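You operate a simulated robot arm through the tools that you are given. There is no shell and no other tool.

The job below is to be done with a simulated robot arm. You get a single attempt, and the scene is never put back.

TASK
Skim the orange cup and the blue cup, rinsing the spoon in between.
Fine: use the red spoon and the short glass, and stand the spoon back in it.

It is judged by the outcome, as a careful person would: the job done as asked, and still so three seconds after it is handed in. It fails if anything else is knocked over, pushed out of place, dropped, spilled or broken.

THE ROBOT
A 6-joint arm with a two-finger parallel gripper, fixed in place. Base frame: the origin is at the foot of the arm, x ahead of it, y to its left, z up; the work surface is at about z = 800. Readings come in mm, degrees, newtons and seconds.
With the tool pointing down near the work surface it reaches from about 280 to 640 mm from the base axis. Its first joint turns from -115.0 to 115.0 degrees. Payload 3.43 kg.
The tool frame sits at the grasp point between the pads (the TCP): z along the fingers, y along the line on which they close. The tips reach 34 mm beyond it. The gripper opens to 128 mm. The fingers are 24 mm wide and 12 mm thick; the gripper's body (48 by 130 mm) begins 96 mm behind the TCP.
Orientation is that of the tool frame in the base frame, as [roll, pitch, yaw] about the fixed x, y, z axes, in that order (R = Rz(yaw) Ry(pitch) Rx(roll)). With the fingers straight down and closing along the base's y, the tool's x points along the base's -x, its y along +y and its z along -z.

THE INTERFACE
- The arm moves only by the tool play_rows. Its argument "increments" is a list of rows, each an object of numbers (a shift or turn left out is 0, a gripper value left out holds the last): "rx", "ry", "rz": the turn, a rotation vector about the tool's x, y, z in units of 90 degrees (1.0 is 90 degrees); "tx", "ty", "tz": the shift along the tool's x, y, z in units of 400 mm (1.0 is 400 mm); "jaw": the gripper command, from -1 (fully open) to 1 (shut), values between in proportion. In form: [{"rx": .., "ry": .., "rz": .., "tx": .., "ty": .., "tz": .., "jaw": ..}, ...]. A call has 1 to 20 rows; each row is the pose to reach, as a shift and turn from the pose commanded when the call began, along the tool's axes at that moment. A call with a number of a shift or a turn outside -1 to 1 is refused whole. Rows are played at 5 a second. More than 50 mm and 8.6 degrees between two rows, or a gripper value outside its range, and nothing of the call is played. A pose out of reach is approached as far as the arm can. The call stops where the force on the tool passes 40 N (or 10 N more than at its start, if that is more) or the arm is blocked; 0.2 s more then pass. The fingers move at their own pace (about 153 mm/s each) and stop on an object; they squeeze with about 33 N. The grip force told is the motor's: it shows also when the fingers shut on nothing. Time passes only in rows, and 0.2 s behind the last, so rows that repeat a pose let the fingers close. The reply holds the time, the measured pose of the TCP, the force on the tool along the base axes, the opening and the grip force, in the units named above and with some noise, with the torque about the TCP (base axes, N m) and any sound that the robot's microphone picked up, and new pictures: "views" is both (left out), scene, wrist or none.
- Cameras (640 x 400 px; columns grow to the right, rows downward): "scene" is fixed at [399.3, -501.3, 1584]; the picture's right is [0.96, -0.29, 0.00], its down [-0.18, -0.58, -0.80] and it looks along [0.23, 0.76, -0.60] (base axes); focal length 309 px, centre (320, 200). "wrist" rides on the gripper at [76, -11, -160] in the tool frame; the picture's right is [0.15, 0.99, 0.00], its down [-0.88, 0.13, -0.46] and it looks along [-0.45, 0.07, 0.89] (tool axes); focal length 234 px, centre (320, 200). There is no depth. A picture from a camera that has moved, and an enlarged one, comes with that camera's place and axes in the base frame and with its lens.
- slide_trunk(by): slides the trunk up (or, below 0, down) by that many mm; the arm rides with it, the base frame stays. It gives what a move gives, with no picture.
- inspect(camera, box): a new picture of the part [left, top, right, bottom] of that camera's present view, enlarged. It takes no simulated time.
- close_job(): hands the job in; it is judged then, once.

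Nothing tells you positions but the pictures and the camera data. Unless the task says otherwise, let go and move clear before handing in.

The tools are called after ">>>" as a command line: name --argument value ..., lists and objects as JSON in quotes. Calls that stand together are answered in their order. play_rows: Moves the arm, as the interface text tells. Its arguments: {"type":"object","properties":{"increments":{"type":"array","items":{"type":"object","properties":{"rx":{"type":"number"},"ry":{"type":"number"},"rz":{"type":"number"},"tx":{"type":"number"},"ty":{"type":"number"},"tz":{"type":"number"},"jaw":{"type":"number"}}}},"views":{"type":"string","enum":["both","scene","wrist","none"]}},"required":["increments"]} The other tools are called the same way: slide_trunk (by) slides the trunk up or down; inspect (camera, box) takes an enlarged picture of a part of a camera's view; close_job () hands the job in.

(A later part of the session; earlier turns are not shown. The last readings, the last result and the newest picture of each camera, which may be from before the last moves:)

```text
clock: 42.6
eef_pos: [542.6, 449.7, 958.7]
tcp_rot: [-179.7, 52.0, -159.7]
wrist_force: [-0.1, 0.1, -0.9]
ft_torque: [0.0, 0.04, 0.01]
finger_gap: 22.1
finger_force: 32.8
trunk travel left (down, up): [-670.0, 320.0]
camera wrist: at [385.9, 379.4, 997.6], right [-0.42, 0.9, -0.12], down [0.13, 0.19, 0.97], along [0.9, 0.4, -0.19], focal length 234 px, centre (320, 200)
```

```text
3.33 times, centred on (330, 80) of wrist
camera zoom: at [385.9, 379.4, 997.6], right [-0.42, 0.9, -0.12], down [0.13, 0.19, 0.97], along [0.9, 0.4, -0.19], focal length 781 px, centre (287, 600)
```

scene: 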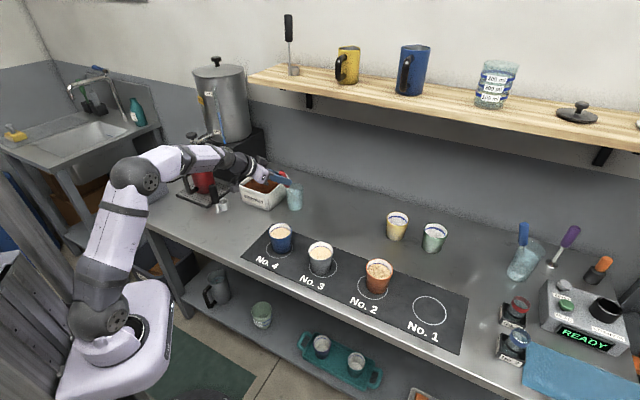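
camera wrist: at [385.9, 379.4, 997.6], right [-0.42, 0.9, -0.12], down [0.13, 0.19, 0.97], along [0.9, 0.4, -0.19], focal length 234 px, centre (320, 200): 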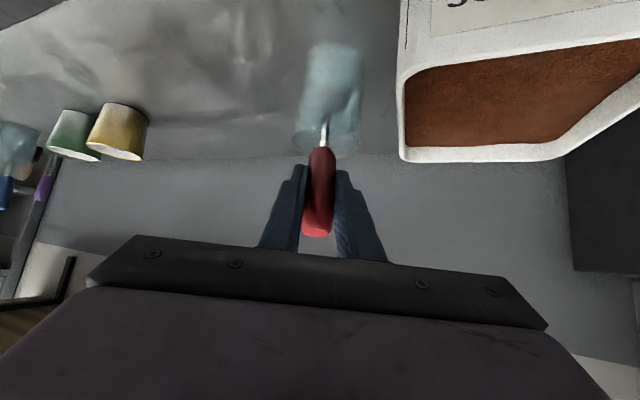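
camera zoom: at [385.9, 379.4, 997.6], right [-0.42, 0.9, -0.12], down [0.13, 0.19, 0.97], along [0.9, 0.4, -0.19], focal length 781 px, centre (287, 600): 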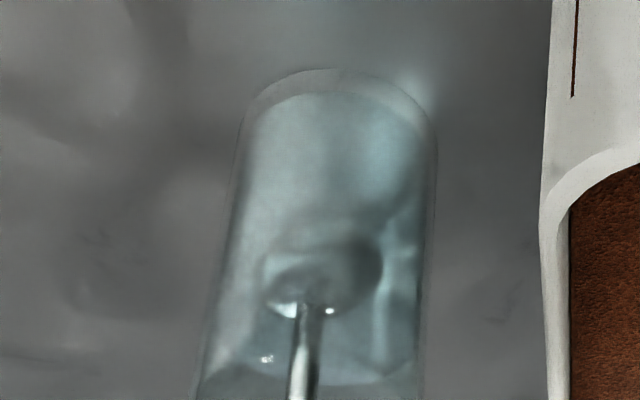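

The foam has come off in the water. I'll swirl the bowl a little while it's submerged, then lift it out and check that it's clean.

>>> play_rows --increments '[{"ty": 0.0115}, {"tx": -0.0062, "ty": 0.002, "tz": 0.0079}, {"ty": -0.0115}, {"tx": 0.0062, "ty": 0.0, "tz": -0.0079}, {"ty": 0.0115}, {"tx": -0.0062, "ty": 0.0, "tz": 0.0079}, {"ty": -0.0115}, {"ty": 0.0}, {"tx": -0.0197, "tz": -0.0154}, {"tx": 0.0, "tz": 0.0}, {"tx": -0.0197, "tz": -0.0154}, {"tx": -0.0393, "tz": -0.0308}, {"tx": -0.0689, "tz": -0.054}, {"tx": -0.0984, "tz": -0.0771}, {"tx": -0.1279, "tz": -0.1003}, {"tx": -0.1574, "tz": -0.1234}, {"tx": -0.1869, "tz": -0.1465}, {"tx": -0.2065, "tz": -0.162}, {"tx": -0.2065, "tz": -0.162}]' --views "both"

>>> inspect --camera "scene" --box '[260, 130, 340, 220]'

>>> inspect --camera "wrist" --box '[260, 20, 400, 140]'

>>> inspect --camera "scene" --box '[362, 252, 396, 285]'

```text
clock: 46.6
eef_pos: [543.3, 450.9, 1064.8]
tcp_rot: [-179.7, 52.0, -159.5]
wrist_force: [0.4, 0.7, -0.2]
ft_torque: [0.01, -0.03, 0.0]
finger_gap: 22.0
finger_force: 33.3
trunk travel left (down, up): [-670.0, 320.0]
camera wrist: at [385.4, 380.1, 1103.6], right [-0.42, 0.9, -0.12], down [0.13, 0.19, 0.97], along [0.9, 0.4, -0.19], focal length 234 px, centre (320, 200)
```

scene: 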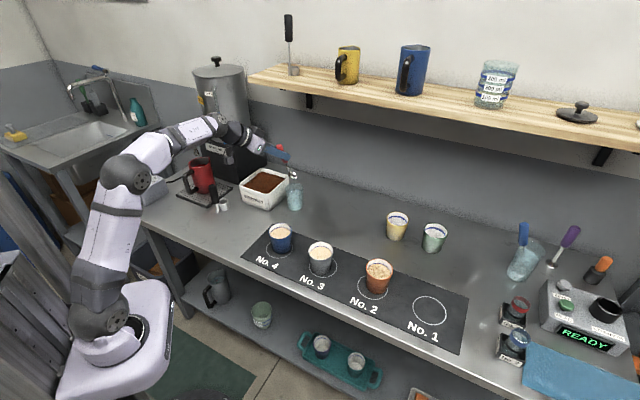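
wrist: 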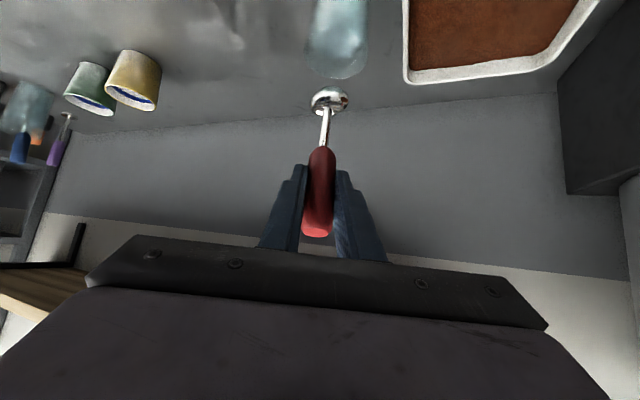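

```text
4.44 times, centred on (300, 175) of scene
camera zoom: at [399.3, -501.3, 1584.0], right [0.96, -0.29, 0.0], down [-0.18, -0.58, -0.8], along [0.23, 0.76, -0.6], focal length 1374 px, centre (409, 311)
```

zoom: 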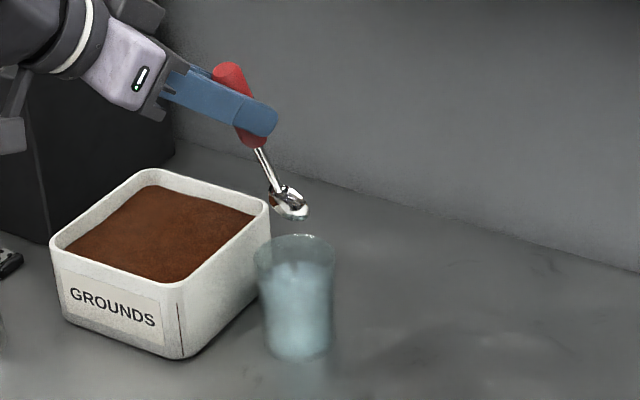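

```text
3.33 times, centred on (330, 80) of wrist
camera zoom: at [385.4, 380.1, 1103.6], right [-0.42, 0.9, -0.12], down [0.13, 0.19, 0.97], along [0.9, 0.4, -0.19], focal length 781 px, centre (287, 600)
```

zoom: 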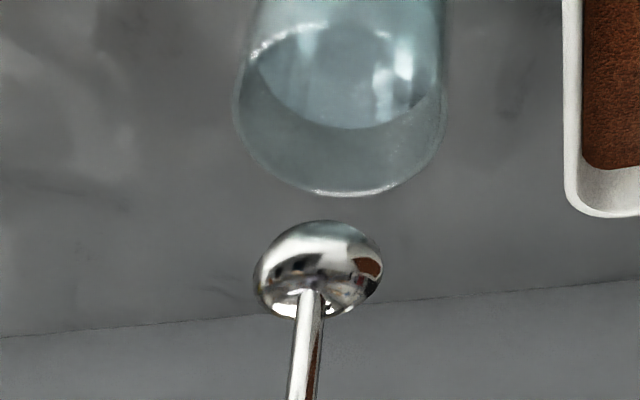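

```text
12.12 times, centred on (379, 268) of scene
camera zoom: at [399.3, -501.3, 1584.0], right [0.96, -0.29, 0.0], down [-0.18, -0.58, -0.8], along [0.23, 0.76, -0.6], focal length 3747 px, centre (-395, -630)
```

zoom: 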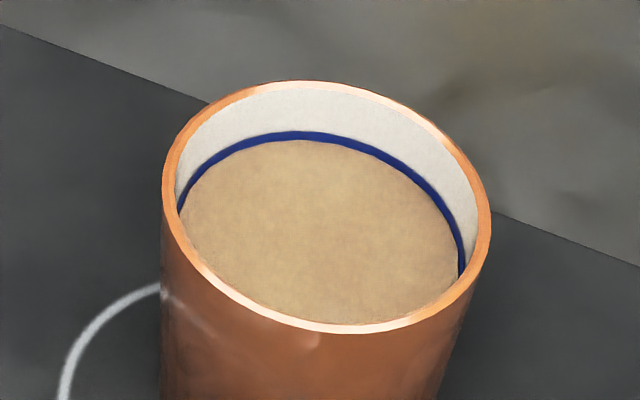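

>>> inspect --camera "scene" --box '[260, 210, 410, 310]'

>>> inspect --camera "scene" --box '[305, 235, 339, 268]'

```text
4.00 times, centred on (335, 260) of scene
camera zoom: at [399.3, -501.3, 1584.0], right [0.96, -0.29, 0.0], down [-0.18, -0.58, -0.8], along [0.23, 0.76, -0.6], focal length 1237 px, centre (260, -40)
```

zoom: 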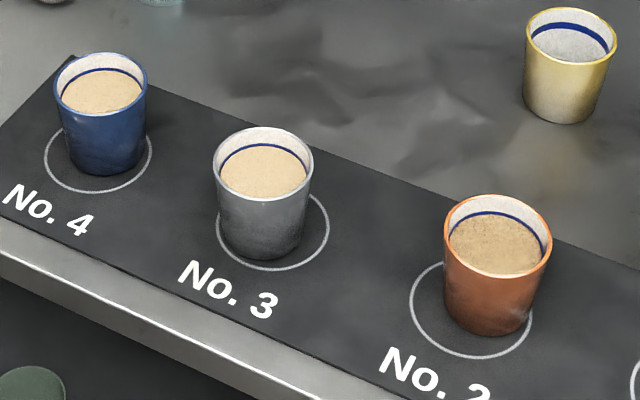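

```text
12.12 times, centred on (322, 252) of scene
camera zoom: at [399.3, -501.3, 1584.0], right [0.96, -0.29, 0.0], down [-0.18, -0.58, -0.8], along [0.23, 0.76, -0.6], focal length 3747 px, centre (296, -424)
```

zoom: 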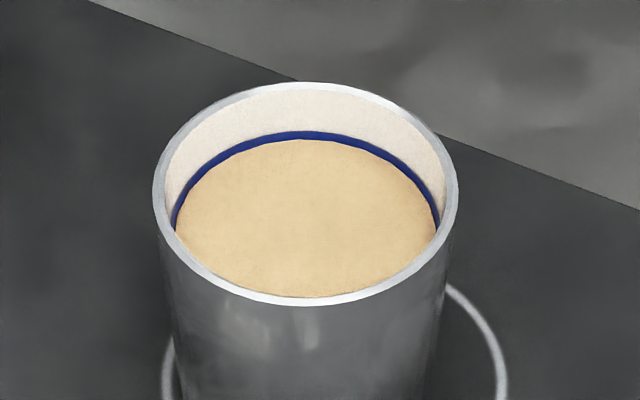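

The spoon is clean, and orange has only lightened partway compared with the untouched grey cup, so I'll do another scoop there. I'm going back to orange along the same path.

>>> play_rows --increments '[{"tx": 0.0034, "ty": -0.0197, "tz": 0.0003, "rx": 0.0081, "ry": -0.0056, "rz": 0.0037}, {"tx": 0.0085, "ty": -0.0493, "tz": 0.0008, "rx": 0.0203, "ry": -0.014, "rz": 0.0094}, {"tx": 0.0153, "ty": -0.0887, "tz": 0.0015, "rx": 0.0365, "ry": -0.0252, "rz": 0.0168}, {"tx": 0.0239, "ty": -0.1379, "tz": 0.0024, "rx": 0.0567, "ry": -0.0392, "rz": 0.0262}, {"tx": 0.0324, "ty": -0.1872, "tz": 0.0032, "rx": 0.077, "ry": -0.0531, "rz": 0.0356}, {"tx": 0.0426, "ty": -0.2463, "tz": 0.0042, "rx": 0.1013, "ry": -0.0699, "rz": 0.0468}, {"tx": 0.0529, "ty": -0.3054, "tz": 0.0052, "rx": 0.1256, "ry": -0.0867, "rz": 0.058}, {"tx": 0.0631, "ty": -0.3645, "tz": 0.0063, "rx": 0.15, "ry": -0.1035, "rz": 0.0693}, {"tx": 0.0733, "ty": -0.4236, "tz": 0.0073, "rx": 0.1743, "ry": -0.1203, "rz": 0.0805}, {"tx": 0.0835, "ty": -0.4827, "tz": 0.0083, "rx": 0.1986, "ry": -0.1371, "rz": 0.0917}, {"tx": 0.0938, "ty": -0.5418, "tz": 0.0093, "rx": 0.2229, "ry": -0.1538, "rz": 0.103}, {"tx": 0.104, "ty": -0.6009, "tz": 0.0103, "rx": 0.2472, "ry": -0.1706, "rz": 0.1142}, {"tx": 0.1142, "ty": -0.66, "tz": 0.0113, "rx": 0.2716, "ry": -0.1874, "rz": 0.1254}, {"tx": 0.1245, "ty": -0.7191, "tz": 0.0123, "rx": 0.2959, "ry": -0.2042, "rz": 0.1367}, {"tx": 0.1347, "ty": -0.7782, "tz": 0.0134, "rx": 0.3202, "ry": -0.221, "rz": 0.1479}, {"tx": 0.1449, "ty": -0.8373, "tz": 0.0144, "rx": 0.3445, "ry": -0.2377, "rz": 0.1591}, {"tx": 0.1552, "ty": -0.8964, "tz": 0.0154, "rx": 0.3688, "ry": -0.2545, "rz": 0.1704}, {"tx": 0.1637, "ty": -0.9456, "tz": 0.0162, "rx": 0.3891, "ry": -0.2685, "rz": 0.1797}, {"tx": 0.1705, "ty": -0.985, "tz": 0.0169, "rx": 0.4053, "ry": -0.2797, "rz": 0.1872}]' --views "scene"

>>> inspect --camera "scene" --box '[340, 230, 410, 300]'

```text
clock: 50.6
eef_pos: [645.0, 67.0, 1007.0]
tcp_rot: [-178.9, 78.4, 161.4]
wrist_force: [0.4, -0.1, -0.3]
ft_torque: [-0.01, 0.02, 0.02]
finger_gap: 22.0
finger_force: 33.0
trunk travel left (down, up): [-670.0, 320.0]
```

scene: 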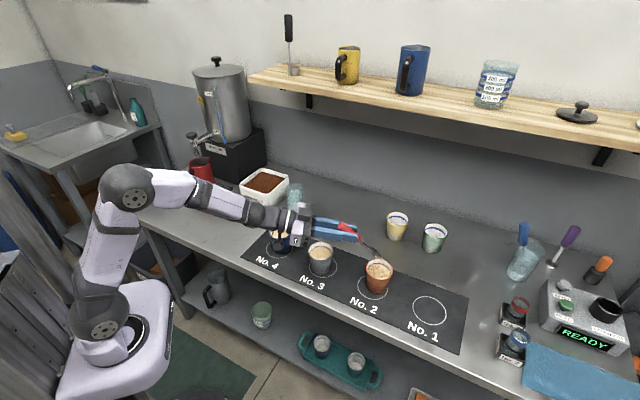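

```text
5.71 times, centred on (375, 265) of scene
camera zoom: at [399.3, -501.3, 1584.0], right [0.96, -0.29, 0.0], down [-0.18, -0.58, -0.8], along [0.23, 0.76, -0.6], focal length 1767 px, centre (6, -171)
```

zoom: 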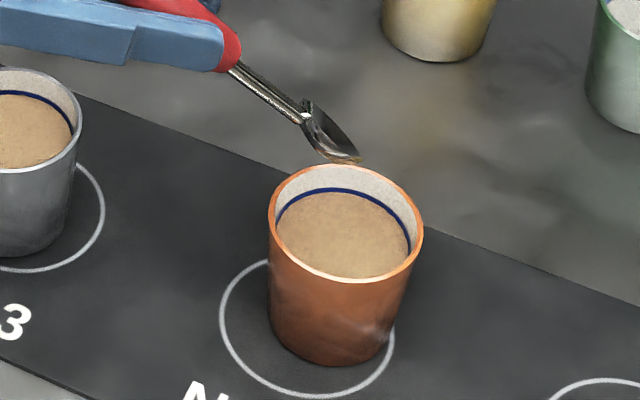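

>>> play_rows --increments '[{"tx": -0.0029, "ty": -0.02, "tz": 0.0139}, {"tx": -0.0058, "ty": -0.0402, "tz": 0.0279}, {"tx": 0.0432, "ty": -0.0402, "tz": 0.038}, {"tx": 0.0872, "ty": -0.0402, "tz": 0.0472}, {"tx": 0.1215, "ty": -0.0402, "tz": 0.0543}, {"tx": 0.1411, "ty": -0.0402, "tz": 0.0583}, {"tx": 0.1533, "ty": -0.0402, "tz": 0.0608}, {"tx": 0.1533, "ty": -0.0402, "tz": 0.0608}, {"tx": 0.1503, "ty": -0.0402, "tz": 0.0755}, {"tx": 0.1477, "ty": -0.0402, "tz": 0.0877}, {"tx": 0.1493, "ty": -0.0227, "tz": 0.0804}, {"tx": 0.1518, "ty": -0.0177, "tz": 0.0681}, {"tx": 0.1538, "ty": -0.0277, "tz": 0.0583}, {"tx": 0.1543, "ty": -0.0402, "tz": 0.0559}, {"tx": 0.1538, "ty": -0.0527, "tz": 0.0583}, {"tx": 0.1518, "ty": -0.0627, "tz": 0.0681}, {"tx": 0.1493, "ty": -0.0577, "tz": 0.0804}, {"tx": 0.1477, "ty": -0.0402, "tz": 0.0877}, {"tx": 0.1238, "ty": -0.0402, "tz": 0.0803}, {"tx": 0.0876, "ty": -0.0402, "tz": 0.0702}]' --views "scene"

>>> inspect --camera "scene" --box '[345, 235, 410, 300]'

```text
clock: 54.8
eef_pos: [656.9, 44.8, 966.7]
tcp_rot: [-178.9, 78.3, 161.3]
wrist_force: [1.2, -0.4, -0.7]
ft_torque: [0.01, 0.04, -0.03]
finger_gap: 22.2
finger_force: 33.8
trunk travel left (down, up): [-670.0, 320.0]
```

scene: 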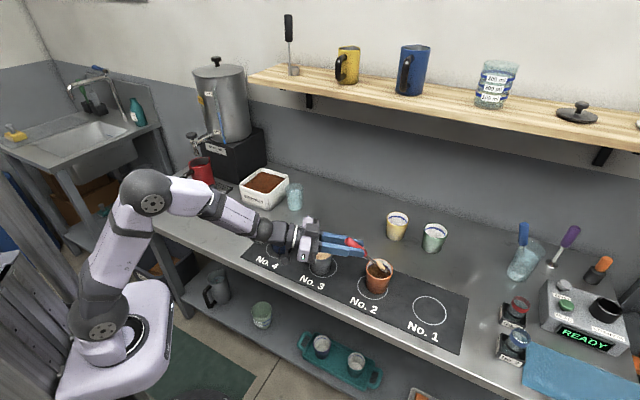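

```text
6.15 times, centred on (378, 268) of scene
camera zoom: at [399.3, -501.3, 1584.0], right [0.96, -0.29, 0.0], down [-0.18, -0.58, -0.8], along [0.23, 0.76, -0.6], focal length 1903 px, centre (-34, -215)
```

zoom: 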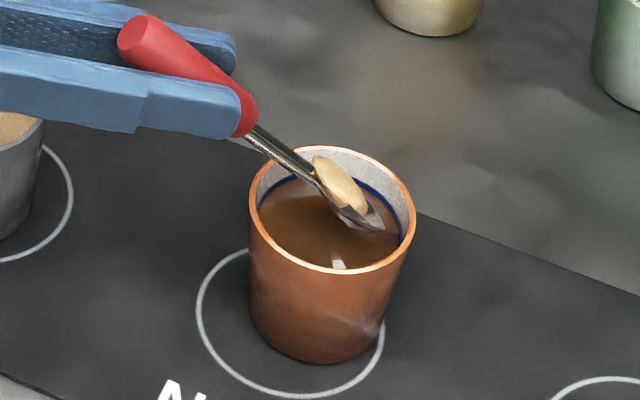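

The second scoop cleared the orange cup: dark coffee is showing and the foam is on the spoon. I'll lift it out and carry it to the glass to rinse.

>>> play_rows --increments '[{"tx": -0.0367, "tz": -0.0076}, {"tx": -0.0734, "tz": -0.0152}, {"tx": -0.1028, "tz": -0.0213}, {"tx": -0.1012, "ty": 0.0158, "tz": -0.0352, "rx": -0.0086, "rz": -0.0018}, {"tx": -0.0981, "ty": 0.0474, "tz": -0.0629, "rx": -0.0259, "rz": -0.0054}, {"tx": -0.0942, "ty": 0.0869, "tz": -0.0976, "rx": -0.0475, "rz": -0.0098}, {"tx": -0.0896, "ty": 0.1343, "tz": -0.1393, "rx": -0.0734, "rz": -0.0152}, {"tx": -0.0849, "ty": 0.1817, "tz": -0.1809, "rx": -0.0994, "ry": -0.0005, "rz": -0.0206}, {"tx": -0.0795, "ty": 0.2369, "tz": -0.2295, "rx": -0.1296, "ry": -0.0006, "rz": -0.0268}, {"tx": -0.074, "ty": 0.2922, "tz": -0.2781, "rx": -0.1598, "ry": -0.0007, "rz": -0.0331}, {"tx": -0.0686, "ty": 0.3475, "tz": -0.3267, "rx": -0.1901, "ry": -0.0009, "rz": -0.0393}, {"tx": -0.0631, "ty": 0.4028, "tz": -0.3752, "rx": -0.2203, "ry": -0.001, "rz": -0.0456}, {"tx": -0.0577, "ty": 0.4581, "tz": -0.4238, "rx": -0.2506, "ry": -0.0012, "rz": -0.0519}, {"tx": -0.0522, "ty": 0.5134, "tz": -0.4724, "rx": -0.2808, "ry": -0.0013, "rz": -0.0581}, {"tx": -0.0468, "ty": 0.5687, "tz": -0.521, "rx": -0.311, "ry": -0.0014, "rz": -0.0644}, {"tx": -0.0413, "ty": 0.6239, "tz": -0.5696, "rx": -0.3413, "ry": -0.0016, "rz": -0.0706}, {"tx": -0.0359, "ty": 0.6792, "tz": -0.6181, "rx": -0.3715, "ry": -0.0017, "rz": -0.0769}, {"tx": -0.0312, "ty": 0.7266, "tz": -0.6598, "rx": -0.3974, "ry": -0.0018, "rz": -0.0822}, {"tx": -0.0273, "ty": 0.7661, "tz": -0.6945, "rx": -0.419, "ry": -0.0019, "rz": -0.0867}, {"tx": -0.025, "ty": 0.7898, "tz": -0.7153, "rx": -0.432, "ry": -0.002, "rz": -0.0894}]' --views "scene"

>>> inspect --camera "scene" --box '[260, 150, 330, 220]'

>>> inspect --camera "scene" --box '[250, 210, 410, 320]'

```text
clock: 59.0
eef_pos: [503.9, 437.2, 1033.2]
tcp_rot: [-178.6, 78.4, -158.6]
wrist_force: [-0.5, 0.6, -0.8]
ft_torque: [-0.02, 0.05, 0.01]
finger_gap: 22.2
finger_force: 33.1
trunk travel left (down, up): [-670.0, 320.0]
```

scene: 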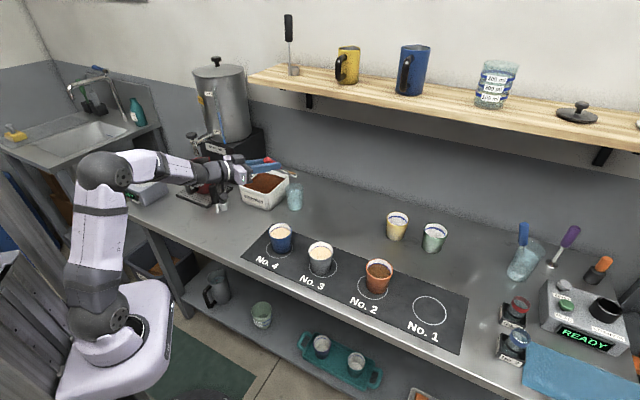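

```text
5.71 times, centred on (295, 185) of scene
camera zoom: at [399.3, -501.3, 1584.0], right [0.96, -0.29, 0.0], down [-0.18, -0.58, -0.8], along [0.23, 0.76, -0.6], focal length 1767 px, centre (463, 286)
```

zoom: 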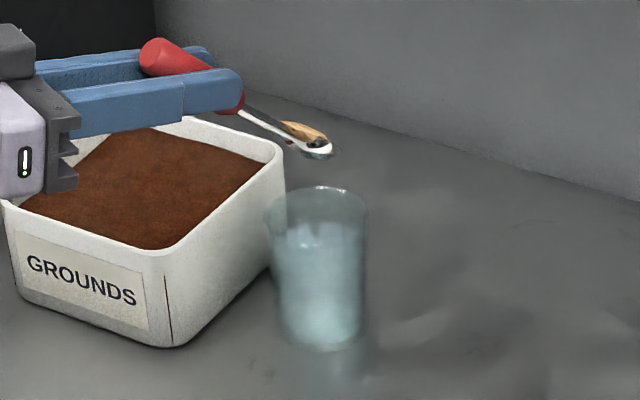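

```text
3.64 times, centred on (330, 265) of scene
camera zoom: at [399.3, -501.3, 1584.0], right [0.96, -0.29, 0.0], down [-0.18, -0.58, -0.8], along [0.23, 0.76, -0.6], focal length 1124 px, centre (284, -36)
```

zoom: 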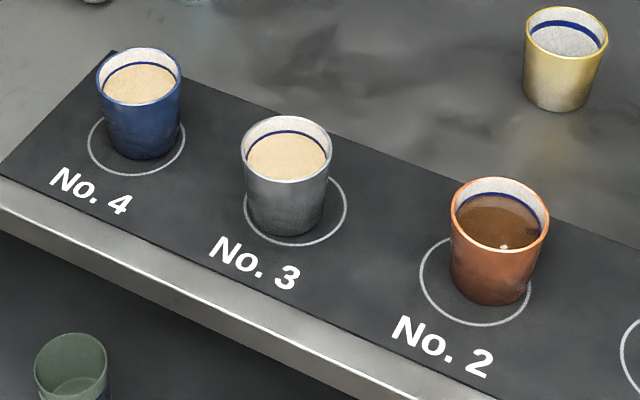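

Orange is clear and hasn't moved, and the spoon is over the glass with its load. I'll steepen it, dip it and swirl it to rinse.

>>> play_rows --increments '[{"tx": -0.0063, "tz": 0.0161, "ry": 0.0487}, {"tx": -0.0125, "tz": 0.0321, "ry": 0.0974}, {"tx": -0.0188, "tz": 0.0482, "ry": 0.1461}, {"tx": -0.0251, "tz": 0.0643, "ry": 0.1948}, {"tx": -0.0313, "tz": 0.0803, "ry": 0.2435}, {"tx": -0.0376, "tz": 0.0964, "ry": 0.2922}, {"tx": -0.0082, "tz": 0.1025, "ry": 0.2922}, {"tx": 0.026, "tz": 0.1096, "ry": 0.2922}, {"tx": 0.0603, "tz": 0.1167, "ry": 0.2922}, {"tx": 0.0946, "tz": 0.1238, "ry": 0.2922}, {"tx": 0.1289, "tz": 0.1309, "ry": 0.2922}, {"tx": 0.1607, "tz": 0.1375, "ry": 0.2922}, {"tx": 0.1607, "ty": 0.0115, "tz": 0.1375, "ry": 0.2922}, {"tx": 0.1607, "ty": -0.0115, "tz": 0.1375, "ry": 0.2922}, {"tx": 0.1607, "ty": 0.0115, "tz": 0.1375, "ry": 0.2922}, {"tx": 0.1607, "ty": -0.0115, "tz": 0.1375, "ry": 0.2922}, {"tx": 0.1587, "ty": 0.0, "tz": 0.1473, "ry": 0.2922}, {"tx": 0.1627, "ty": 0.0, "tz": 0.1277, "ry": 0.2922}, {"tx": 0.1607, "ty": 0.0, "tz": 0.1375, "ry": 0.2922}, {"tx": 0.1607, "ty": 0.0, "tz": 0.1375, "ry": 0.2922}]' --views "both"

>>> inspect --camera "scene" --box '[260, 150, 330, 220]'

>>> inspect --camera "wrist" --box '[260, 20, 400, 160]'

```text
clock: 63.2
eef_pos: [540.9, 450.2, 959.2]
tcp_rot: [-179.6, 52.1, -159.7]
wrist_force: [0.7, -0.5, 0.4]
ft_torque: [-0.01, 0.0, 0.01]
finger_gap: 22.2
finger_force: 32.9
trunk travel left (down, up): [-670.0, 320.0]
camera wrist: at [383.6, 380.8, 998.2], right [-0.42, 0.9, -0.12], down [0.12, 0.19, 0.97], along [0.9, 0.4, -0.19], focal length 234 px, centre (320, 200)
```

scene: 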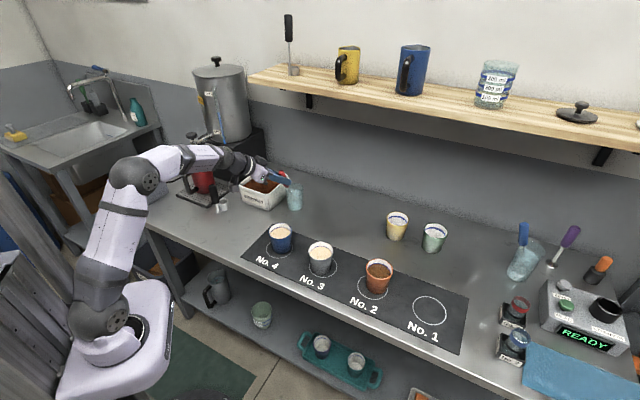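
wrist: 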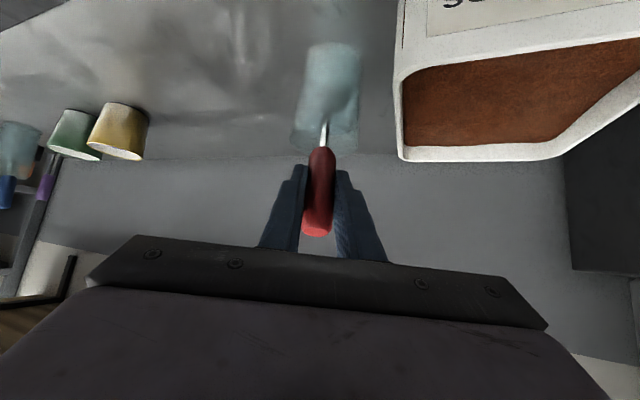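

```text
5.71 times, centred on (295, 185) of scene
camera zoom: at [399.3, -501.3, 1584.0], right [0.96, -0.29, 0.0], down [-0.18, -0.58, -0.8], along [0.23, 0.76, -0.6], focal length 1767 px, centre (463, 286)
```

zoom: 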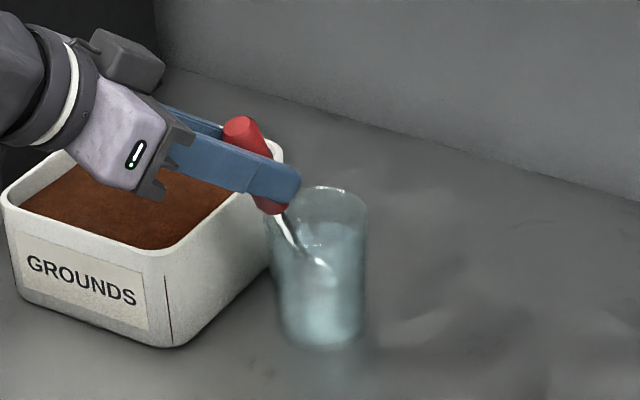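

```text
2.86 times, centred on (330, 90) of wrist
camera zoom: at [383.6, 380.8, 998.2], right [-0.42, 0.9, -0.12], down [0.12, 0.19, 0.97], along [0.9, 0.4, -0.19], focal length 669 px, centre (291, 514)
```

zoom: 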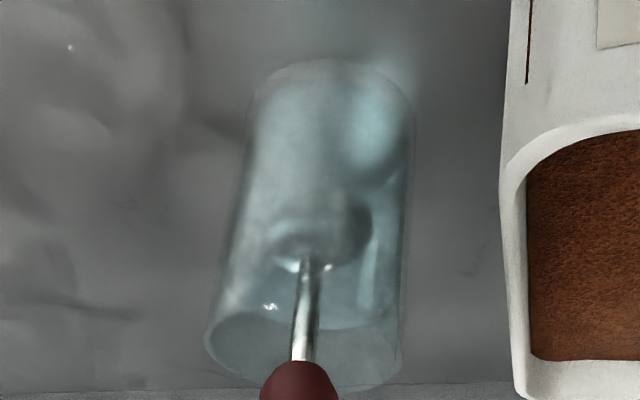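

The foam is washed off. I'll lift the spoon clear of the glass and bring it to a hover over the blue cup, checking that it's clean on the way.

>>> play_rows --increments '[{"tx": -0.0295, "tz": -0.0231}, {"tx": -0.0787, "tz": -0.0617}, {"tx": -0.1279, "tz": -0.1003}, {"tx": -0.1771, "tz": -0.1388}, {"tx": -0.2105, "tz": -0.165}, {"tx": -0.1988, "ty": -0.0088, "tz": -0.174, "rx": 0.0092, "ry": -0.0086, "rz": 0.0043}, {"tx": -0.1755, "ty": -0.0263, "tz": -0.192, "rx": 0.0275, "ry": -0.0257, "rz": 0.013}, {"tx": -0.1482, "ty": -0.0468, "tz": -0.213, "rx": 0.0489, "ry": -0.0457, "rz": 0.0231}, {"tx": -0.1171, "ty": -0.0702, "tz": -0.2371, "rx": 0.0734, "ry": -0.0686, "rz": 0.0346}, {"tx": -0.082, "ty": -0.0965, "tz": -0.2641, "rx": 0.1009, "ry": -0.0943, "rz": 0.0476}, {"tx": -0.047, "ty": -0.1228, "tz": -0.2911, "rx": 0.1284, "ry": -0.1201, "rz": 0.0605}, {"tx": -0.012, "ty": -0.1491, "tz": -0.3182, "rx": 0.156, "ry": -0.1458, "rz": 0.0735}, {"tx": 0.0231, "ty": -0.1754, "tz": -0.3452, "rx": 0.1835, "ry": -0.1715, "rz": 0.0865}, {"tx": 0.0581, "ty": -0.2017, "tz": -0.3722, "rx": 0.211, "ry": -0.1973, "rz": 0.0994}, {"tx": 0.0932, "ty": -0.228, "tz": -0.3992, "rx": 0.2385, "ry": -0.223, "rz": 0.1124}, {"tx": 0.1282, "ty": -0.2543, "tz": -0.4263, "rx": 0.266, "ry": -0.2487, "rz": 0.1254}, {"tx": 0.1554, "ty": -0.2748, "tz": -0.4473, "rx": 0.2875, "ry": -0.2687, "rz": 0.1355}, {"tx": 0.1788, "ty": -0.2923, "tz": -0.4653, "rx": 0.3058, "ry": -0.2859, "rz": 0.1441}, {"tx": 0.1788, "ty": -0.2923, "tz": -0.4653, "rx": 0.3058, "ry": -0.2859, "rz": 0.1441}]' --views "both"

>>> inspect --camera "scene" --box '[250, 195, 330, 265]'

>>> inspect --camera "wrist" --box '[260, 0, 400, 140]'

```text
clock: 67.2
eef_pos: [401.8, 276.2, 1018.2]
tcp_rot: [180.0, 78.5, 169.7]
wrist_force: [0.0, 0.0, -1.2]
ft_torque: [-0.05, 0.05, -0.02]
finger_gap: 21.9
finger_force: 33.2
trunk travel left (down, up): [-670.0, 320.0]
camera wrist: at [232.0, 294.4, 976.0], right [0.15, 0.98, -0.14], down [-0.24, 0.18, 0.95], along [0.96, -0.11, 0.26], focal length 234 px, centre (320, 200)
```

scene: 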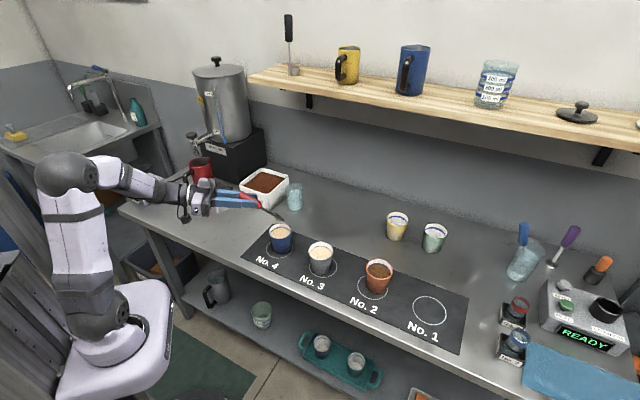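
wrist: 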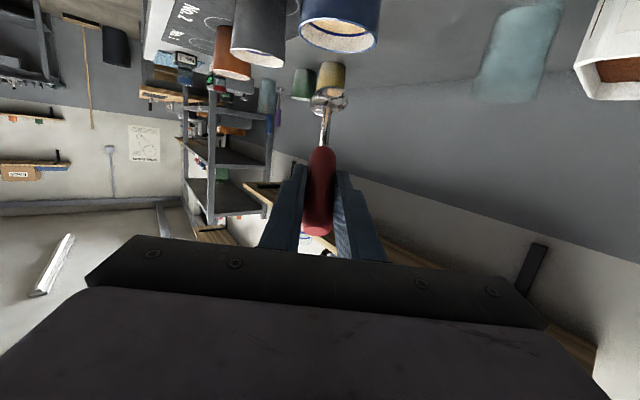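

```text
5.71 times, centred on (290, 230) of scene
camera zoom: at [399.3, -501.3, 1584.0], right [0.96, -0.29, 0.0], down [-0.18, -0.58, -0.8], along [0.23, 0.76, -0.6], focal length 1767 px, centre (491, 29)
```

zoom: 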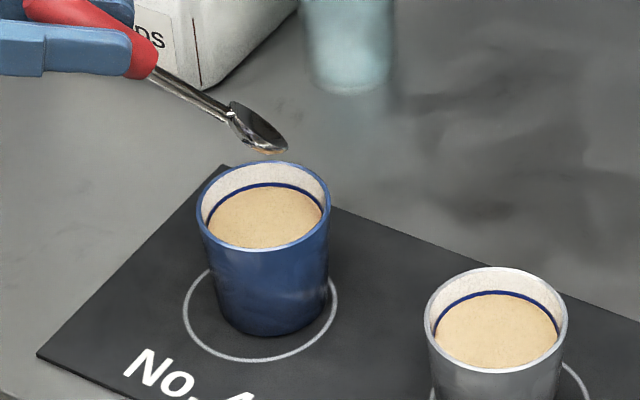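

```text
2.86 times, centred on (330, 70) of wrist
camera zoom: at [232.0, 294.4, 976.0], right [0.15, 0.98, -0.14], down [-0.24, 0.18, 0.95], along [0.96, -0.11, 0.26], focal length 669 px, centre (291, 571)
```

zoom: 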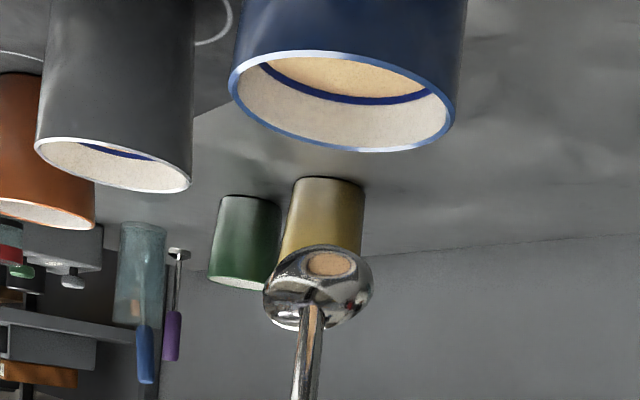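

The spoon is clean and centred over the blue cup at (491, 260). I'll do the same dip, sweep and lift here.

>>> play_rows --increments '[{"tx": 0.049, "ty": -0.001, "tz": 0.01}, {"tx": 0.098, "ty": -0.002, "tz": 0.0199}, {"tx": 0.1372, "ty": -0.002, "tz": 0.0279}, {"tx": 0.1617, "ty": -0.002, "tz": 0.0329}, {"tx": 0.1764, "ty": -0.002, "tz": 0.0359}, {"tx": 0.1862, "ty": -0.002, "tz": 0.0379}, {"tx": 0.1862, "ty": -0.002, "tz": 0.0379}, {"tx": 0.1837, "ty": -0.002, "tz": 0.0501}, {"tx": 0.1812, "ty": -0.002, "tz": 0.0624}, {"tx": 0.1827, "ty": 0.0155, "tz": 0.055}, {"tx": 0.1852, "ty": 0.0205, "tz": 0.0428}, {"tx": 0.1872, "ty": 0.0105, "tz": 0.033}, {"tx": 0.1877, "ty": -0.002, "tz": 0.0306}, {"tx": 0.1872, "ty": -0.0145, "tz": 0.033}, {"tx": 0.1852, "ty": -0.0245, "tz": 0.0428}, {"tx": 0.1827, "ty": -0.0195, "tz": 0.055}, {"tx": 0.1812, "ty": -0.002, "tz": 0.0624}, {"tx": 0.1572, "ty": -0.002, "tz": 0.0549}, {"tx": 0.1185, "ty": -0.002, "tz": 0.0445}, {"tx": 0.0744, "ty": -0.002, "tz": 0.0356}]' --views "both"

>>> inspect --camera "scene" --box '[250, 195, 330, 265]'

```text
clock: 71.4
eef_pos: [409.4, 273.5, 985.9]
tcp_rot: [180.0, 78.6, 169.8]
wrist_force: [-0.1, 0.1, 0.8]
ft_torque: [-0.01, 0.02, -0.02]
finger_gap: 22.1
finger_force: 33.3
trunk travel left (down, up): [-670.0, 320.0]
camera wrist: at [239.7, 292.0, 944.4], right [0.15, 0.98, -0.14], down [-0.24, 0.18, 0.95], along [0.96, -0.1, 0.26], focal length 234 px, centre (320, 200)
```

scene: 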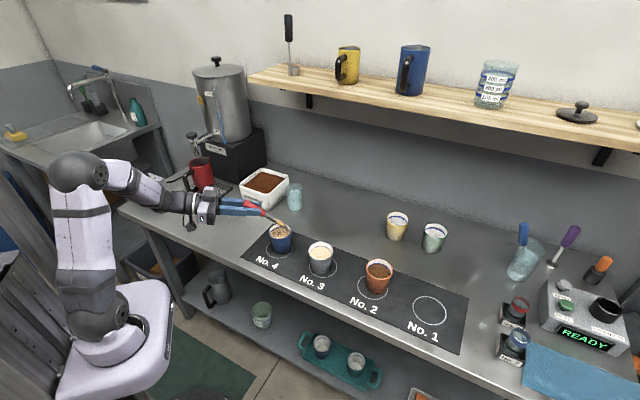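
wrist: 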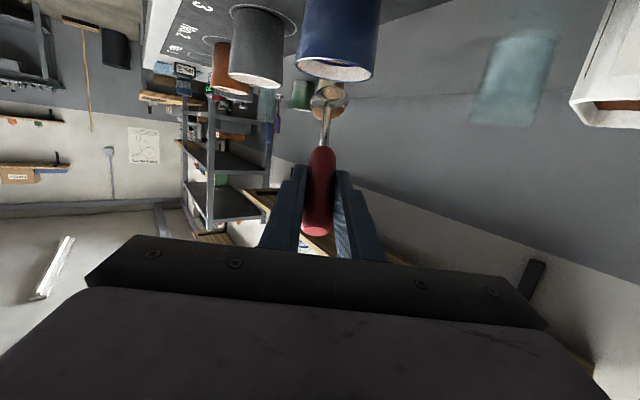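

```text
5.71 times, centred on (290, 230) of scene
camera zoom: at [399.3, -501.3, 1584.0], right [0.96, -0.29, 0.0], down [-0.18, -0.58, -0.8], along [0.23, 0.76, -0.6], focal length 1767 px, centre (491, 29)
```

zoom: 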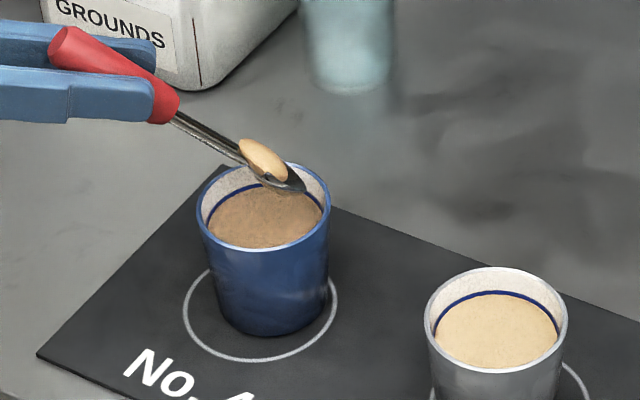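

Blue's first scoop is on the spoon and its surface is thinner, so one more should clear it. I'll carry this load to the glass first.

>>> play_rows --increments '[{"tx": -0.0294, "tz": -0.006}, {"tx": -0.0612, "tz": -0.0125}, {"tx": -0.0637, "ty": 0.0132, "tz": -0.0083, "rx": -0.0099, "rz": -0.002}, {"tx": -0.0697, "ty": 0.0441, "tz": 0.0015, "rx": -0.033, "rz": -0.0067}, {"tx": -0.0782, "ty": 0.0883, "tz": 0.0154, "rx": -0.066, "rz": -0.0134}, {"tx": -0.0875, "ty": 0.1368, "tz": 0.0307, "rx": -0.1023, "rz": -0.0208}, {"tx": -0.0968, "ty": 0.1853, "tz": 0.0461, "rx": -0.1386, "rz": -0.0282}, {"tx": -0.1061, "ty": 0.2339, "tz": 0.0614, "rx": -0.1749, "rz": -0.0356}, {"tx": -0.1155, "ty": 0.2824, "tz": 0.0768, "rx": -0.2112, "rz": -0.0429}, {"tx": -0.1248, "ty": 0.331, "tz": 0.0921, "rx": -0.2475, "rz": -0.0503}, {"tx": -0.1341, "ty": 0.3795, "tz": 0.1075, "rx": -0.2838, "rz": -0.0577}, {"tx": -0.1418, "ty": 0.4192, "tz": 0.12, "rx": -0.3135, "rz": -0.0637}, {"tx": -0.146, "ty": 0.4413, "tz": 0.127, "rx": -0.33, "rz": -0.0671}, {"tx": -0.146, "ty": 0.4413, "tz": 0.127, "rx": -0.33, "rz": -0.0671}]' --views "both"

>>> inspect --camera "scene" --box '[260, 150, 330, 220]'

>>> inspect --camera "scene" --box '[262, 215, 302, 260]'

```text
clock: 74.4
eef_pos: [502.2, 434.9, 1032.6]
tcp_rot: [179.9, 78.5, -159.9]
wrist_force: [0.3, 1.1, -0.4]
ft_torque: [0.0, 0.04, 0.01]
finger_gap: 21.9
finger_force: 32.8
trunk travel left (down, up): [-670.0, 320.0]
camera wrist: at [345.2, 365.8, 991.0], right [-0.37, 0.92, -0.14], down [-0.3, 0.03, 0.95], along [0.88, 0.39, 0.26], focal length 234 px, centre (320, 200)
```

scene: 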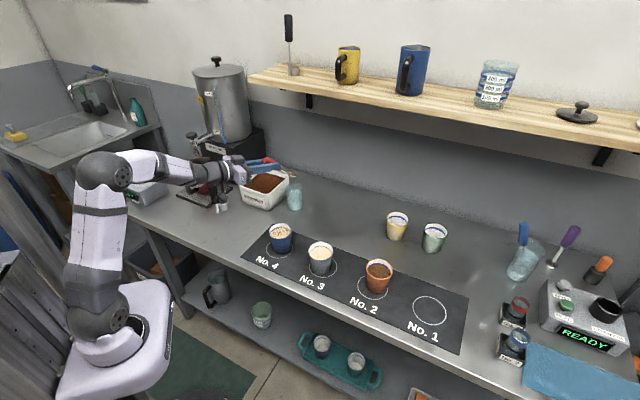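
wrist: 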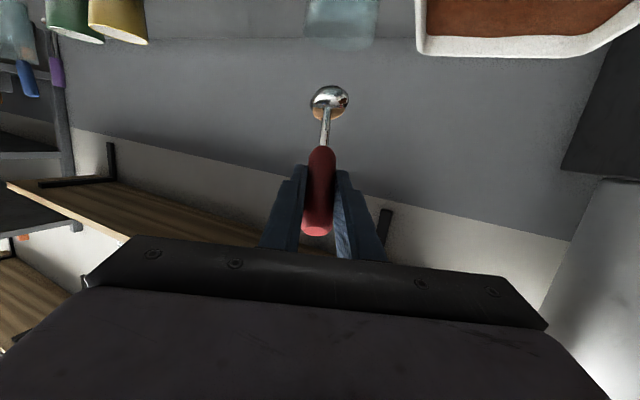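

```text
5.71 times, centred on (295, 185) of scene
camera zoom: at [399.3, -501.3, 1584.0], right [0.96, -0.29, 0.0], down [-0.18, -0.58, -0.8], along [0.23, 0.76, -0.6], focal length 1767 px, centre (463, 286)
```

zoom: 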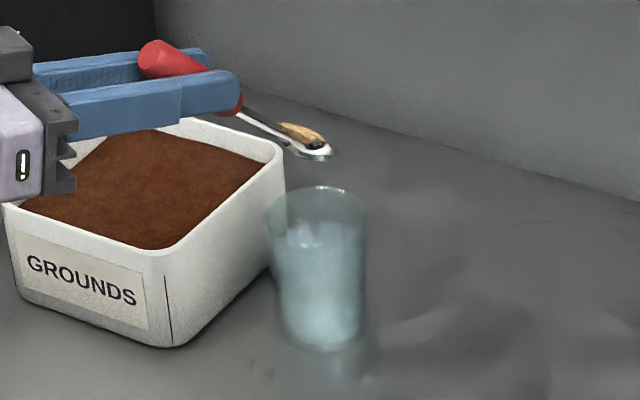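

```text
8.89 times, centred on (282, 238) of scene
camera zoom: at [399.3, -501.3, 1584.0], right [0.96, -0.29, 0.0], down [-0.18, -0.58, -0.8], along [0.23, 0.76, -0.6], focal length 2748 px, centre (658, -133)
```

zoom: 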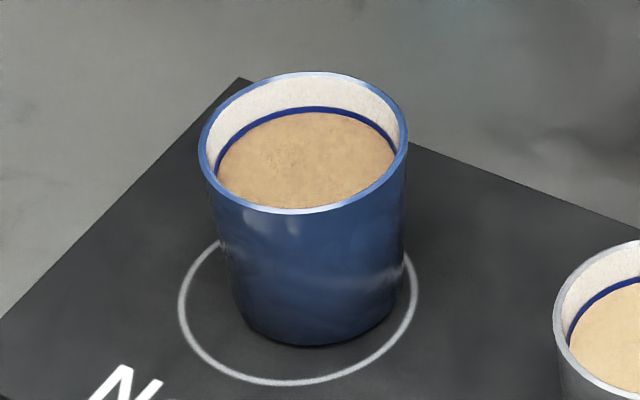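

>>> play_rows --increments '[{"tx": -0.0064, "tz": 0.0167, "ry": 0.0487}, {"tx": -0.0128, "tz": 0.0333, "ry": 0.0974}, {"tx": -0.0192, "tz": 0.05, "ry": 0.1461}, {"tx": -0.0255, "tz": 0.0667, "ry": 0.1948}, {"tx": -0.0319, "tz": 0.0833, "ry": 0.2435}, {"tx": -0.0383, "tz": 0.1, "ry": 0.2922}, {"tx": -0.0089, "tz": 0.106, "ry": 0.2922}, {"tx": 0.0254, "tz": 0.113, "ry": 0.2922}, {"tx": 0.0597, "tz": 0.1199, "ry": 0.2922}, {"tx": 0.094, "tz": 0.1269, "ry": 0.2922}, {"tx": 0.1283, "tz": 0.1339, "ry": 0.2922}, {"tx": 0.1601, "tz": 0.1404, "ry": 0.2922}, {"tx": 0.1601, "ty": 0.0115, "tz": 0.1404, "ry": 0.2922}, {"tx": 0.1601, "ty": -0.0115, "tz": 0.1404, "ry": 0.2922}, {"tx": 0.1601, "ty": 0.0115, "tz": 0.1404, "ry": 0.2922}, {"tx": 0.1601, "ty": -0.0115, "tz": 0.1404, "ry": 0.2922}, {"tx": 0.1581, "ty": 0.0, "tz": 0.1502, "ry": 0.2922}, {"tx": 0.1621, "ty": 0.0, "tz": 0.1306, "ry": 0.2922}, {"tx": 0.1601, "ty": 0.0, "tz": 0.1404, "ry": 0.2922}, {"tx": 0.1601, "ty": 0.0, "tz": 0.1404, "ry": 0.2922}]' --views "scene"

>>> inspect --camera "scene" --box '[260, 150, 330, 220]'

```text
clock: 78.6
eef_pos: [541.0, 450.4, 959.2]
tcp_rot: [-180.0, 52.2, -159.8]
wrist_force: [-0.3, 0.2, 0.0]
ft_torque: [0.04, 0.01, -0.01]
finger_gap: 21.9
finger_force: 33.3
trunk travel left (down, up): [-670.0, 320.0]
```

scene: 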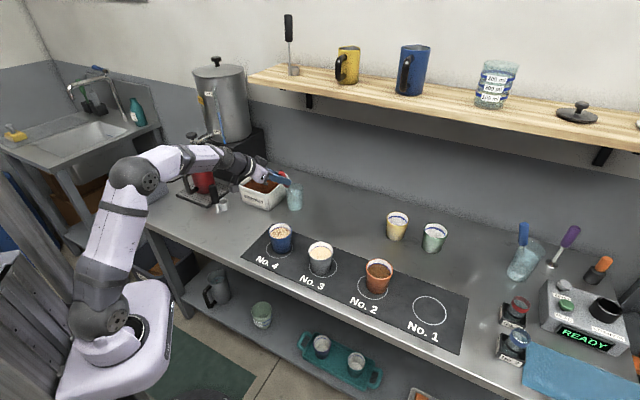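

```text
5.71 times, centred on (295, 185) of scene
camera zoom: at [399.3, -501.3, 1584.0], right [0.96, -0.29, 0.0], down [-0.18, -0.58, -0.8], along [0.23, 0.76, -0.6], focal length 1767 px, centre (463, 286)
```

zoom: 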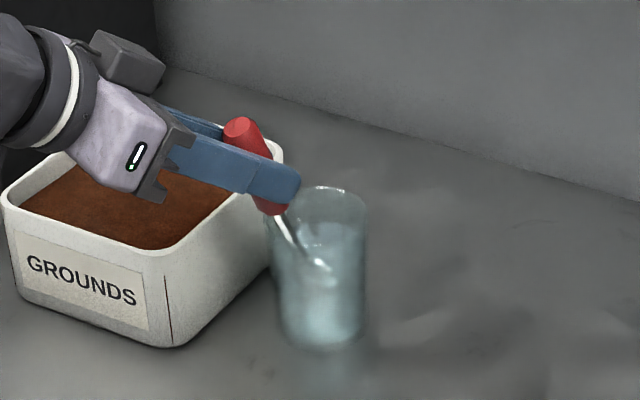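

Rinsed again from the same pose as before, so I'll repeat the lift and return to hover over the blue cup.

>>> play_rows --increments '[{"tx": -0.0295, "tz": -0.0231}, {"tx": -0.0787, "tz": -0.0617}, {"tx": -0.1279, "tz": -0.1003}, {"tx": -0.1771, "tz": -0.1388}, {"tx": -0.2105, "tz": -0.165}, {"tx": -0.1988, "ty": -0.0088, "tz": -0.174, "rx": 0.0092, "ry": -0.0086, "rz": 0.0043}, {"tx": -0.1755, "ty": -0.0263, "tz": -0.192, "rx": 0.0275, "ry": -0.0257, "rz": 0.013}, {"tx": -0.1482, "ty": -0.0468, "tz": -0.213, "rx": 0.0489, "ry": -0.0457, "rz": 0.0231}, {"tx": -0.1171, "ty": -0.0702, "tz": -0.2371, "rx": 0.0734, "ry": -0.0686, "rz": 0.0346}, {"tx": -0.082, "ty": -0.0965, "tz": -0.2641, "rx": 0.1009, "ry": -0.0943, "rz": 0.0476}, {"tx": -0.047, "ty": -0.1228, "tz": -0.2911, "rx": 0.1284, "ry": -0.1201, "rz": 0.0605}, {"tx": -0.012, "ty": -0.1491, "tz": -0.3182, "rx": 0.156, "ry": -0.1458, "rz": 0.0735}, {"tx": 0.0231, "ty": -0.1754, "tz": -0.3452, "rx": 0.1835, "ry": -0.1715, "rz": 0.0865}, {"tx": 0.0581, "ty": -0.2017, "tz": -0.3722, "rx": 0.211, "ry": -0.1973, "rz": 0.0994}, {"tx": 0.0932, "ty": -0.228, "tz": -0.3992, "rx": 0.2385, "ry": -0.223, "rz": 0.1124}, {"tx": 0.1282, "ty": -0.2543, "tz": -0.4263, "rx": 0.266, "ry": -0.2487, "rz": 0.1254}, {"tx": 0.1554, "ty": -0.2748, "tz": -0.4473, "rx": 0.2875, "ry": -0.2687, "rz": 0.1355}, {"tx": 0.1788, "ty": -0.2923, "tz": -0.4653, "rx": 0.3058, "ry": -0.2859, "rz": 0.1441}, {"tx": 0.1788, "ty": -0.2923, "tz": -0.4653, "rx": 0.3058, "ry": -0.2859, "rz": 0.1441}]' --views "both"

>>> inspect --camera "scene" --box '[250, 195, 330, 265]'

>>> inspect --camera "wrist" --box '[260, 0, 400, 140]'

```text
clock: 82.6
eef_pos: [402.6, 275.4, 1017.7]
tcp_rot: [178.4, 78.5, 168.2]
wrist_force: [-0.1, -0.5, -1.1]
ft_torque: [0.02, 0.03, 0.0]
finger_gap: 21.9
finger_force: 33.1
trunk travel left (down, up): [-670.0, 320.0]
camera wrist: at [231.9, 293.6, 975.0], right [0.14, 0.98, -0.14], down [-0.24, 0.17, 0.95], along [0.96, -0.1, 0.26], focal length 234 px, centre (320, 200)
```

scene: 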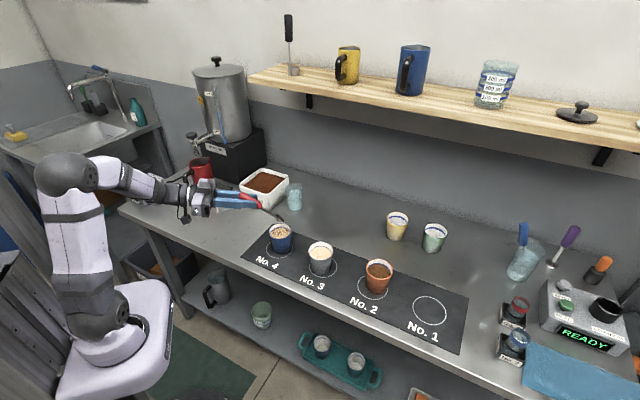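
wrist: 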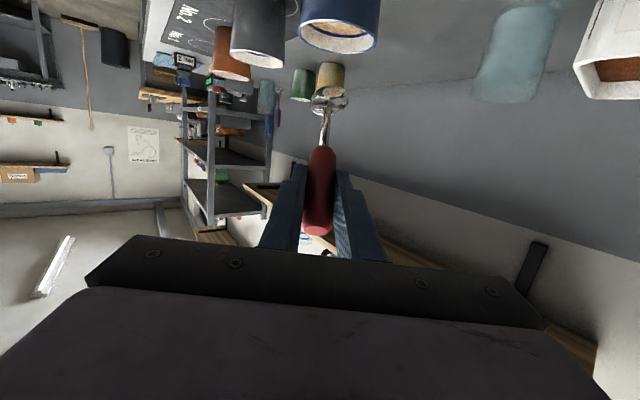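

```text
5.71 times, centred on (290, 230) of scene
camera zoom: at [399.3, -501.3, 1584.0], right [0.96, -0.29, 0.0], down [-0.18, -0.58, -0.8], along [0.23, 0.76, -0.6], focal length 1767 px, centre (491, 29)
```

zoom: 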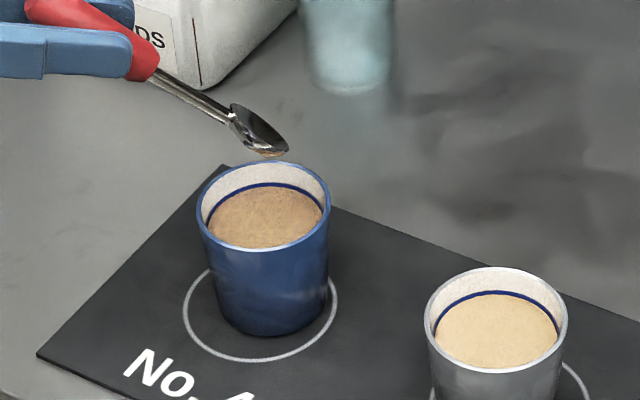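

```text
2.86 times, centred on (330, 70) of wrist
camera zoom: at [231.9, 293.6, 975.0], right [0.14, 0.98, -0.14], down [-0.24, 0.17, 0.95], along [0.96, -0.1, 0.26], focal length 669 px, centre (291, 571)
```

zoom: 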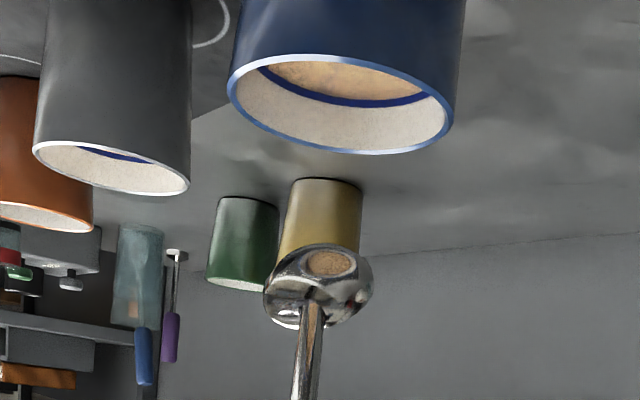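

Spoon clean, alignment the same as before. Second scoop from the blue cup.

>>> play_rows --increments '[{"tx": 0.049, "ty": -0.001, "tz": 0.01}, {"tx": 0.098, "ty": -0.002, "tz": 0.0199}, {"tx": 0.1372, "ty": -0.002, "tz": 0.0279}, {"tx": 0.1617, "ty": -0.002, "tz": 0.0329}, {"tx": 0.1764, "ty": -0.002, "tz": 0.0359}, {"tx": 0.1862, "ty": -0.002, "tz": 0.0379}, {"tx": 0.1862, "ty": -0.002, "tz": 0.0379}, {"tx": 0.1837, "ty": -0.002, "tz": 0.0501}, {"tx": 0.1812, "ty": -0.002, "tz": 0.0624}, {"tx": 0.1827, "ty": 0.0155, "tz": 0.055}, {"tx": 0.1852, "ty": 0.0205, "tz": 0.0428}, {"tx": 0.1872, "ty": 0.0105, "tz": 0.033}, {"tx": 0.1877, "ty": -0.002, "tz": 0.0306}, {"tx": 0.1872, "ty": -0.0145, "tz": 0.033}, {"tx": 0.1852, "ty": -0.0245, "tz": 0.0428}, {"tx": 0.1827, "ty": -0.0195, "tz": 0.055}, {"tx": 0.1812, "ty": -0.002, "tz": 0.0624}, {"tx": 0.1572, "ty": -0.002, "tz": 0.0549}, {"tx": 0.1185, "ty": -0.002, "tz": 0.0445}, {"tx": 0.0744, "ty": -0.002, "tz": 0.0356}]' --views "scene"

>>> inspect --camera "scene" --box '[250, 195, 330, 265]'

```text
clock: 86.8
eef_pos: [408.8, 274.4, 985.4]
tcp_rot: [178.6, 78.6, 168.6]
wrist_force: [1.1, -1.2, -0.7]
ft_torque: [0.01, 0.05, 0.0]
finger_gap: 22.1
finger_force: 33.0
trunk travel left (down, up): [-670.0, 320.0]
```

scene: 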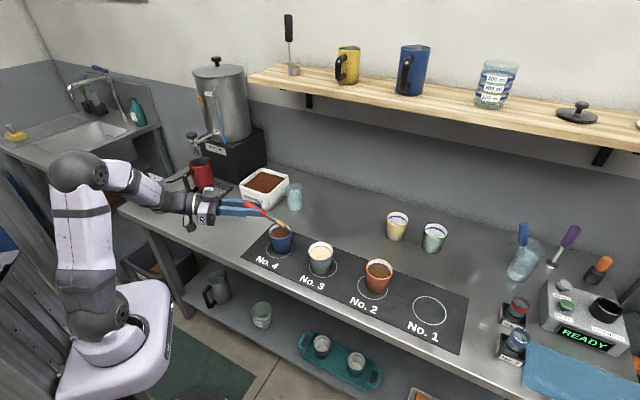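

```text
5.71 times, centred on (290, 230) of scene
camera zoom: at [399.3, -501.3, 1584.0], right [0.96, -0.29, 0.0], down [-0.18, -0.58, -0.8], along [0.23, 0.76, -0.6], focal length 1767 px, centre (491, 29)
```

zoom: 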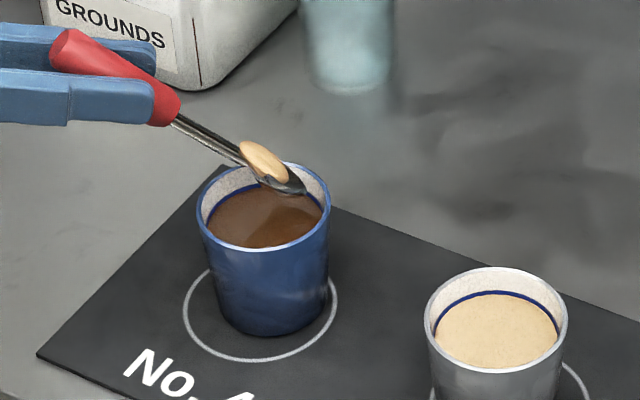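

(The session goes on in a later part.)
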